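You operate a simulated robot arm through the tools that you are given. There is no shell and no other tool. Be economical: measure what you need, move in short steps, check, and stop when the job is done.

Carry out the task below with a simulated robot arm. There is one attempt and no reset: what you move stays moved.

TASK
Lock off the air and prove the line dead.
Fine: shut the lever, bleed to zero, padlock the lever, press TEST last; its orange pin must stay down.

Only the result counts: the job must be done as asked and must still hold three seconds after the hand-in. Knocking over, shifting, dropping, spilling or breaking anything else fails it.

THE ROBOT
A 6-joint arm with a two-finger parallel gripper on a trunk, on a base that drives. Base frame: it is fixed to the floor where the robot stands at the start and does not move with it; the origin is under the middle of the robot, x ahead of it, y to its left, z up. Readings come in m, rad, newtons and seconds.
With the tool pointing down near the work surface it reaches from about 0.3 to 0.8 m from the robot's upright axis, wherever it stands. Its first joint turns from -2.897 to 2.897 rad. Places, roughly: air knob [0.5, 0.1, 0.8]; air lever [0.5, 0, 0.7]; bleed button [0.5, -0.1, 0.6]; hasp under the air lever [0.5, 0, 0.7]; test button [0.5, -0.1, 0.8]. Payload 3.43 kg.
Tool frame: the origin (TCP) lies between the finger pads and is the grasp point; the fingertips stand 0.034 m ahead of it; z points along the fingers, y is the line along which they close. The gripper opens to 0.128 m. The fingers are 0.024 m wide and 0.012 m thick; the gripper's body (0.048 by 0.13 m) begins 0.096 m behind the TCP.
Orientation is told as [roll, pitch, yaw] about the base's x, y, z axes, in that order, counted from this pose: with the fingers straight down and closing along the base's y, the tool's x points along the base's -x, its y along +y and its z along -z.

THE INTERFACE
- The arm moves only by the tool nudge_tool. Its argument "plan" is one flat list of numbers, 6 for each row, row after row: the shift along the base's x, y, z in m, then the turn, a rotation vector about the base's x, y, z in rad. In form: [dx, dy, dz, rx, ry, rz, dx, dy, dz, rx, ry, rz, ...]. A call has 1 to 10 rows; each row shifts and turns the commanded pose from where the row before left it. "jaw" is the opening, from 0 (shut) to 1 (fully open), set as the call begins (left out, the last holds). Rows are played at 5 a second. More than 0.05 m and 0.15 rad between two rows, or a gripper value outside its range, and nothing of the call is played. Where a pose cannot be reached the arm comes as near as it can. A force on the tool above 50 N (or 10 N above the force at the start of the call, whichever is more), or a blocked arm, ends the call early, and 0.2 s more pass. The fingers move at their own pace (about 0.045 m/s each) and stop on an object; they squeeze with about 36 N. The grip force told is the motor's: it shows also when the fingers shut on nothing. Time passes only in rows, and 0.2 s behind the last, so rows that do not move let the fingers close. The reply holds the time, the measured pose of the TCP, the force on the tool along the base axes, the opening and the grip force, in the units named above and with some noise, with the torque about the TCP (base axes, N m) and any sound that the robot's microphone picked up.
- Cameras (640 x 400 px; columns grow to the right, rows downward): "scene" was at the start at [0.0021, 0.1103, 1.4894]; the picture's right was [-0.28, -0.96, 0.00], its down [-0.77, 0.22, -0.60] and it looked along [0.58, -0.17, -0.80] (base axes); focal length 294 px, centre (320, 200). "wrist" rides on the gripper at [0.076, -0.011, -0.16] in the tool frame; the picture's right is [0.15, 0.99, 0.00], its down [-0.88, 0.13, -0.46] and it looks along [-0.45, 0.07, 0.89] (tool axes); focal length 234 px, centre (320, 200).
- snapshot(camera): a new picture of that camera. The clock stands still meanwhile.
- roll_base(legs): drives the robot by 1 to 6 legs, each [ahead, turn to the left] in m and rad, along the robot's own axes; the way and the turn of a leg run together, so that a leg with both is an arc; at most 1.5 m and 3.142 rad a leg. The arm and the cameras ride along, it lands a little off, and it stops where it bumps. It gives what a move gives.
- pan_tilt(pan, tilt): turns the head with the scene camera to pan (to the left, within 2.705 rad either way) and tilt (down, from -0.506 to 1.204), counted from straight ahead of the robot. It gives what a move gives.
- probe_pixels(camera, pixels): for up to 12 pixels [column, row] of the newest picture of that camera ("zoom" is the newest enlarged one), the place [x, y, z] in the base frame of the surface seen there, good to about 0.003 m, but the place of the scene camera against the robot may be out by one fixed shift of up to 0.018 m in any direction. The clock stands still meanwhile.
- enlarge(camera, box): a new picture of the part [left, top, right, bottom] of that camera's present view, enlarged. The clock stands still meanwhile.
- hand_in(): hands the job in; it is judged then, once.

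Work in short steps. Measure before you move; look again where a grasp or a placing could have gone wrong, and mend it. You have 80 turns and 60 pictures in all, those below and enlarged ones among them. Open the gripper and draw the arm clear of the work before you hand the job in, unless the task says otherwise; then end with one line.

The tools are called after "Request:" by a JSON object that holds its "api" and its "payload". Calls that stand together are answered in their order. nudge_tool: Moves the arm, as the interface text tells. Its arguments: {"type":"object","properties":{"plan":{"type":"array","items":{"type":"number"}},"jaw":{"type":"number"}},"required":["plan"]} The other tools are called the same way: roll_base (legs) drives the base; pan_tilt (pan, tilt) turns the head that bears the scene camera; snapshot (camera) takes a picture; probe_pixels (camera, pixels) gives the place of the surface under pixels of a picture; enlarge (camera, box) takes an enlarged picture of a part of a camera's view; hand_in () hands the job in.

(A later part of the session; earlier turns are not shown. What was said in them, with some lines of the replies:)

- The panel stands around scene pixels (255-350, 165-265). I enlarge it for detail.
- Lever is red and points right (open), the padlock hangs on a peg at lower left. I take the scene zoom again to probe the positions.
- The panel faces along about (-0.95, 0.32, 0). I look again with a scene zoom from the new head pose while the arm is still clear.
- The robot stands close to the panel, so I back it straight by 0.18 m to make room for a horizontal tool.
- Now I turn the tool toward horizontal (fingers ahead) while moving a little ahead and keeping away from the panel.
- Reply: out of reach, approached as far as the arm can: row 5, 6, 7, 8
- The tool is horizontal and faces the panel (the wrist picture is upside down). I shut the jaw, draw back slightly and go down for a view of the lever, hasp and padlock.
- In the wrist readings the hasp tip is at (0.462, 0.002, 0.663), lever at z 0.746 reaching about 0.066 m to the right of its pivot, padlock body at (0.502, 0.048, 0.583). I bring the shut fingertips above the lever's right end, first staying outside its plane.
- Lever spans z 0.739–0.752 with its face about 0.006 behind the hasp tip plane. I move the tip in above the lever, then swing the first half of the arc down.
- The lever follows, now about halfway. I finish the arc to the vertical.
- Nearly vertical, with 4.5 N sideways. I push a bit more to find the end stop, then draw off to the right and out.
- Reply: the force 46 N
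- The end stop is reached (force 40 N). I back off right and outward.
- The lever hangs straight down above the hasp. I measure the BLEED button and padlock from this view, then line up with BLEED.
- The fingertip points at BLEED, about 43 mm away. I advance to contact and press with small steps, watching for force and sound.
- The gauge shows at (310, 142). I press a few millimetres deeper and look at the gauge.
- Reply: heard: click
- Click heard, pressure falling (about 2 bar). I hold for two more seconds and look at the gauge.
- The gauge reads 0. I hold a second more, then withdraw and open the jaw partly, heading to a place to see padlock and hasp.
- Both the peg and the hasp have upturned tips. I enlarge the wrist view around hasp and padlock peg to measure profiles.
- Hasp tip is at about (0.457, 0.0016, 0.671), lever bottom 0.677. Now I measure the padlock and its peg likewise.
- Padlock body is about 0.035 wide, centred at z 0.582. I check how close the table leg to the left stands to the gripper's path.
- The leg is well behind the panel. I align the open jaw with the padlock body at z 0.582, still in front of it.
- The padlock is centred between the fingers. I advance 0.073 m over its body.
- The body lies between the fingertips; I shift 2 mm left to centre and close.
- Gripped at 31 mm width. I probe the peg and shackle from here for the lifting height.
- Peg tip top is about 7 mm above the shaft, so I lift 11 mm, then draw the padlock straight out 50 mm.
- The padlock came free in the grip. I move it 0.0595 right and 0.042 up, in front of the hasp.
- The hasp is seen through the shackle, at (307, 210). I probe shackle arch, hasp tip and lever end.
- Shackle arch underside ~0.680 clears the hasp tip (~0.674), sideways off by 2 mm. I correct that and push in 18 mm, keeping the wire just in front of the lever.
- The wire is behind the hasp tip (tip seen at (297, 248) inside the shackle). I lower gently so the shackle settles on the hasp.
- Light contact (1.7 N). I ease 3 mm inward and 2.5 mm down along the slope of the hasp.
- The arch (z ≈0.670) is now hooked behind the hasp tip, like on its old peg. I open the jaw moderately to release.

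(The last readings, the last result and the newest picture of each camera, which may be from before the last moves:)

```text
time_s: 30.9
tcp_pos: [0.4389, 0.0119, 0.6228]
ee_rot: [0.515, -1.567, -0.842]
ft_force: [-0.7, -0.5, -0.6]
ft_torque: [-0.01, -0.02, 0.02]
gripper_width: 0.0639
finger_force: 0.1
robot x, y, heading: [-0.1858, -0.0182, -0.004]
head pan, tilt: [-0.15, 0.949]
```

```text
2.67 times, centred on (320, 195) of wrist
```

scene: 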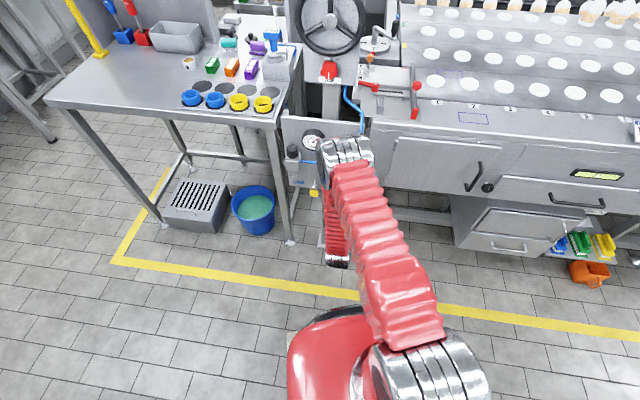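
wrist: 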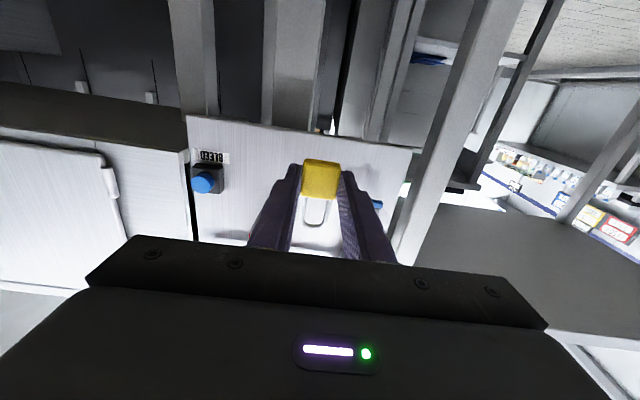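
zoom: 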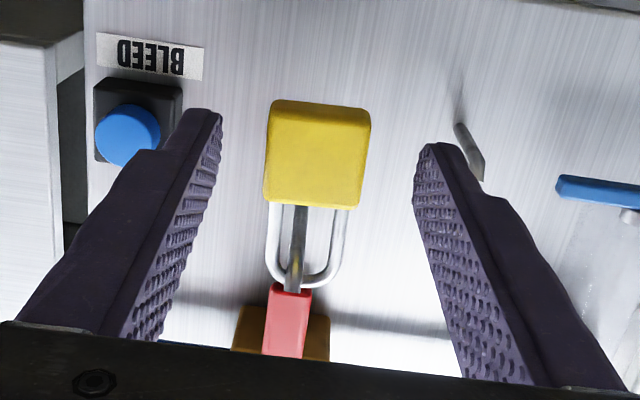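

The padlock hangs on the hasp by itself. I withdraw straight out, then rise and shut the jaw to look at TEST.

Request:
{"api": "nudge_tool", "payload": {"plan": [-0.019, 0.0064, 0, 0, 0, 0, -0.038, 0.0127, 0, 0, 0, 0, -0.038, 0.0127, 0, 0, 0, 0, 0, 0, 0, 0, 0, 0]}}

Request:
{"api": "enlarge", "payload": {"camera": "wrist", "box": [230, 60, 410, 230]}}

Request:
{"api": "nudge_tool", "payload": {"plan": [0, 0, 0.045, 0, 0, 0, 0, 0, 0.045, 0, 0, 0, -0.006, -0.019, 0.045, 0, 0, 0, -0.006, -0.019, 0.02, 0, 0, 0, 0, 0, 0, 0, 0, 0], "jaw": 0}}

Request:
{"api": "snapshot", "payload": {"camera": "wrist"}}

Request:
{"api": "snapshot", "payload": {"camera": "scene"}}

```text
time_s: 31.9
tcp_pos: [0.3406, 0.0415, 0.6224]
ee_rot: [0.626, -1.568, -0.947]
ft_force: [-0.7, 0.1, 0.5]
ft_torque: [0.04, 0.02, 0.02]
gripper_width: 0.0638
finger_force: 0.0
robot x, y, heading: [-0.1862, -0.0192, -0.009]
head pan, tilt: [-0.15, 0.949]
```

```text
2.35 times, centred on (320, 145) of wrist
```

zoom: 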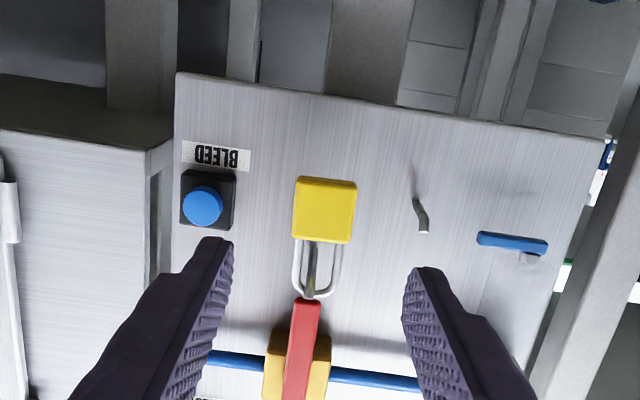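

```text
time_s: 33.1
tcp_pos: [0.3318, 0.0034, 0.7788]
ee_rot: [0.567, -1.567, -0.891]
ft_force: [0.9, 0.4, 0.1]
ft_torque: [-0.04, 0.02, 0.03]
gripper_width: 0.0
finger_force: 32.9
robot x, y, heading: [-0.186, -0.0188, -0.0]
head pan, tilt: [-0.15, 0.949]
```

```text
23 pictures are left
```

wrist: 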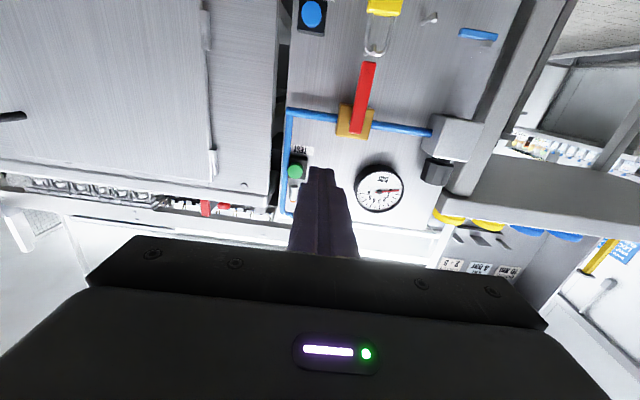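

```text
22 pictures are left
```

scene: 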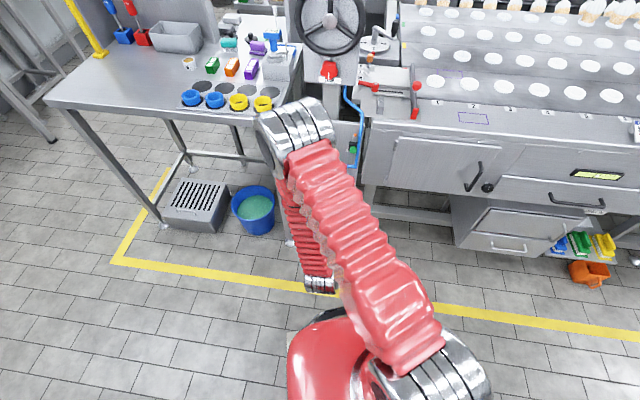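

Gauge at zero, lever down. I enlarge the TEST region in the wrist view and probe the green button at about (295, 171).

Request:
{"api": "enlarge", "payload": {"camera": "wrist", "box": [270, 130, 410, 220]}}

Request:
{"api": "probe_pixels", "payload": {"camera": "wrist", "pixels": [[295, 170], [292, 173], [294, 187], [289, 140], [386, 188]]}}

```text
4.44 times, centred on (340, 175) of wrist
```

zoom: 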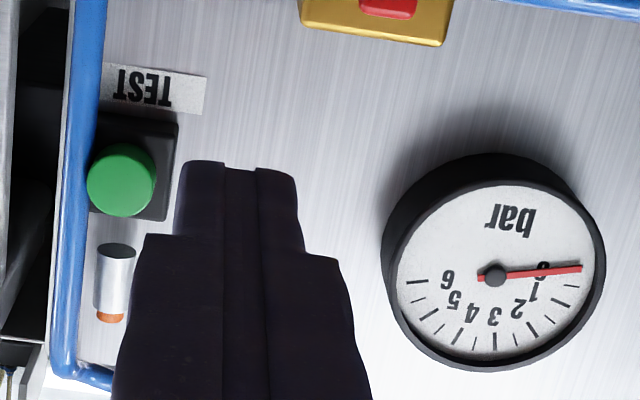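

```text
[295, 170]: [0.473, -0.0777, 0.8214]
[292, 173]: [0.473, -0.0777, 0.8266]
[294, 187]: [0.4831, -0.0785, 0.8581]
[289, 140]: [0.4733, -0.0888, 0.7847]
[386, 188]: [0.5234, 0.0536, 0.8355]
```

Button centre is at about (0.473, -0.077, 0.823), with the blue pipe just right of it; I aim 5 mm left of centre so the finger clears the pipe, and approach to 25 mm.

Request:
{"api": "nudge_tool", "payload": {"plan": [-0.0041, -0.0121, 0.0207, 0, 0, 0, -0.004, -0.0121, 0.0207, 0, 0, 0, 0.0316, -0.0106, 0, 0, 0, 0, 0.0316, -0.0106, 0, 0, 0, 0, 0.0316, -0.0106, 0, 0, 0, 0]}}

Request:
{"api": "enlarge", "payload": {"camera": "wrist", "box": [250, 100, 390, 220]}}

```text
time_s: 34.3
tcp_pos: [0.4162, -0.0533, 0.8197]
ee_rot: [0.517, -1.567, -0.84]
ft_force: [0.9, -0.4, -0.6]
ft_torque: [-0.03, -0.04, -0.03]
gripper_width: 0.0
finger_force: 33.0
robot x, y, heading: [-0.1875, -0.0173, -0.003]
head pan, tilt: [-0.15, 0.949]
```

```text
3.33 times, centred on (320, 160) of wrist
```

zoom: 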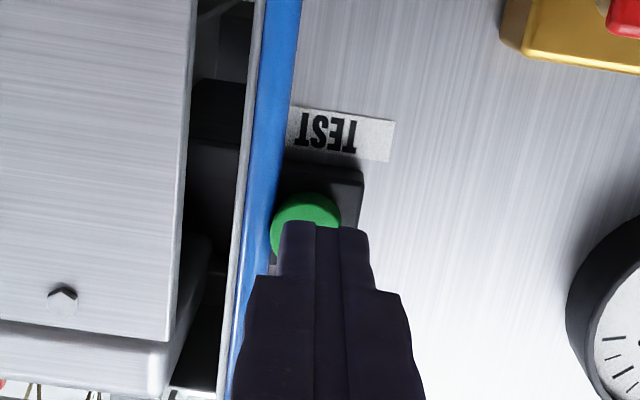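

Aligned, with the finger clear of the pipe. I advance and press TEST as I did BLEED (about 8 mm stroke).

Request:
{"api": "nudge_tool", "payload": {"plan": [0.0123, -0.0041, 0, 0, 0, 0, 0.0123, -0.0041, 0, 0, 0, 0, 0.0028, -0.001, 0, 0, 0, 0, 0.0028, -0.001, 0, 0, 0, 0, 0.0019, -0.0006, 0, 0, 0, 0, 0.0014, -0.0005, 0, 0, 0, 0, 0, 0, 0, 0, 0, 0]}}

```text
time_s: 35.9
tcp_pos: [0.4502, -0.0619, 0.8206]
ee_rot: [0.307, -1.568, -0.633]
ft_force: [-18.9, 2.4, 2.3]
ft_torque: [-0.1, -0.13, -0.12]
gripper_width: 0.0
finger_force: 33.4
robot x, y, heading: [-0.1904, -0.0163, 0.002]
head pan, tilt: [-0.15, 0.949]
heard: click
```

Click heard. I hold half a second and look at the orange pin, then withdraw.

Request:
{"api": "nudge_tool", "payload": {"plan": [0, 0, 0, 0, 0, 0, 0, 0, 0, 0, 0, 0]}}

Request:
{"api": "enlarge", "payload": {"camera": "scene", "box": [280, 90, 380, 170]}}

Request:
{"api": "nudge_tool", "payload": {"plan": [-0.019, 0.0064, 0, 0, 0, 0, -0.038, 0.0127, 0, 0, 0, 0, -0.038, 0.0127, 0, 0, 0, 0, -0.01, 0.04, 0, 0, 0, 0, -0.01, 0.04, 0, 0, 0, 0, -0.03, 0.03, 0, 0, 0, 0]}}

Request:
{"api": "snapshot", "payload": {"camera": "wrist"}}

Request:
{"api": "enlarge", "payload": {"camera": "scene", "box": [280, 100, 380, 200]}}

```text
time_s: 36.5
tcp_pos: [0.4504, -0.0637, 0.8206]
ee_rot: [0.393, -1.567, -0.718]
ft_force: [-21.0, 1.2, -0.7]
ft_torque: [-0.03, -0.09, -0.19]
gripper_width: 0.0001
finger_force: 32.7
robot x, y, heading: [-0.1841, -0.0168, -0.002]
head pan, tilt: [-0.15, 0.949]
```

```text
5.00 times, centred on (330, 130) of scene
```

zoom: 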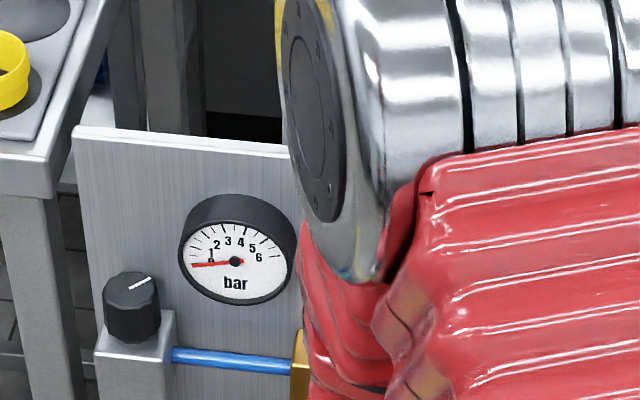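

```text
time_s: 37.9
tcp_pos: [0.3105, 0.0821, 0.8197]
ee_rot: [0.503, -1.568, -0.827]
ft_force: [0.0, -0.4, -0.1]
ft_torque: [0.01, -0.02, -0.02]
gripper_width: 0.0
finger_force: 33.1
robot x, y, heading: [-0.1885, -0.0159, -0.001]
head pan, tilt: [-0.15, 0.949]
```

```text
18 pictures are left
```

wrist: 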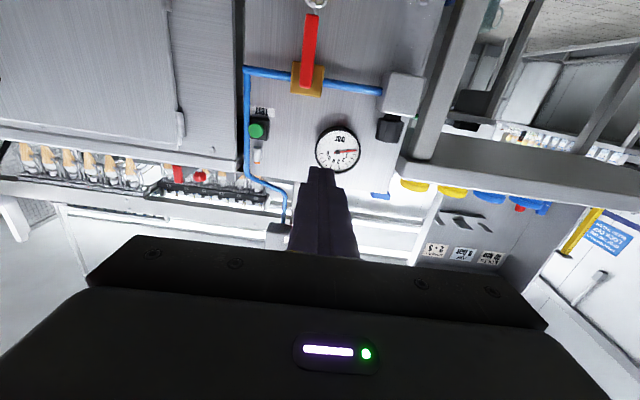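

```text
4.00 times, centred on (330, 150) of scene
```

zoom: 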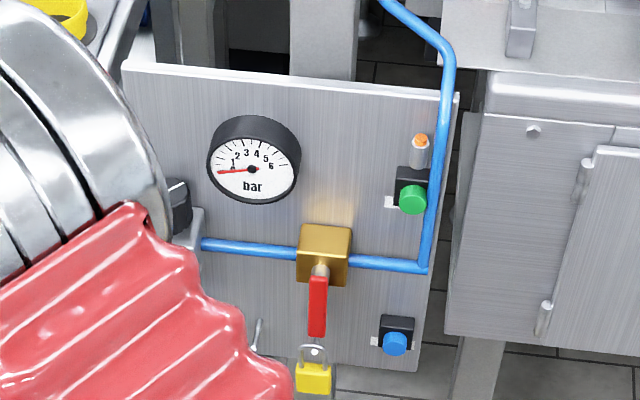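

Lever down, padlock on the hasp, gauge 0, orange pin low as before. I open the gripper and draw back further.

Request:
{"api": "nudge_tool", "payload": {"plan": [-0.03, 0.01, 0, 0, 0, 0, 0, 0, 0, 0, 0, 0, 0, 0, 0, 0, 0, 0, 0, 0, 0, 0, 0, 0, 0, 0, 0, 0, 0, 0], "jaw": 1}}

Request:
{"api": "enlarge", "payload": {"camera": "scene", "box": [320, 110, 370, 210]}}

```text
time_s: 39.1
tcp_pos: [0.28, 0.0926, 0.8191]
ee_rot: [0.582, -1.568, -0.905]
ft_force: [-0.3, -0.8, 0.2]
ft_torque: [-0.02, 0.01, 0.01]
gripper_width: 0.1047
finger_force: 0.1
robot x, y, heading: [-0.186, -0.0214, -0.004]
head pan, tilt: [-0.15, 0.949]
```

```text
4.00 times, centred on (345, 160) of scene
```

zoom: 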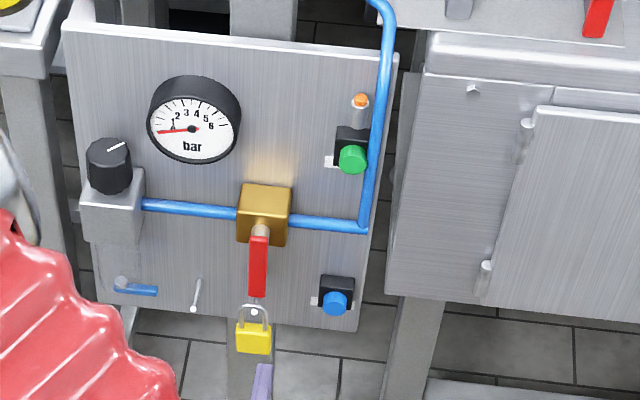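

Everything is in place and the arm is clear; I hand in.

Request:
{"api": "hand_in", "payload": {}}

```text
The job is handed in.
```

The air is locked off and the line proved dead: the lever is shut, the line is bled to 0 bar, the padlock hangs on the hasp, and TEST was pressed last. I couldn't see the orange pin during the press, but it was down afterwards.
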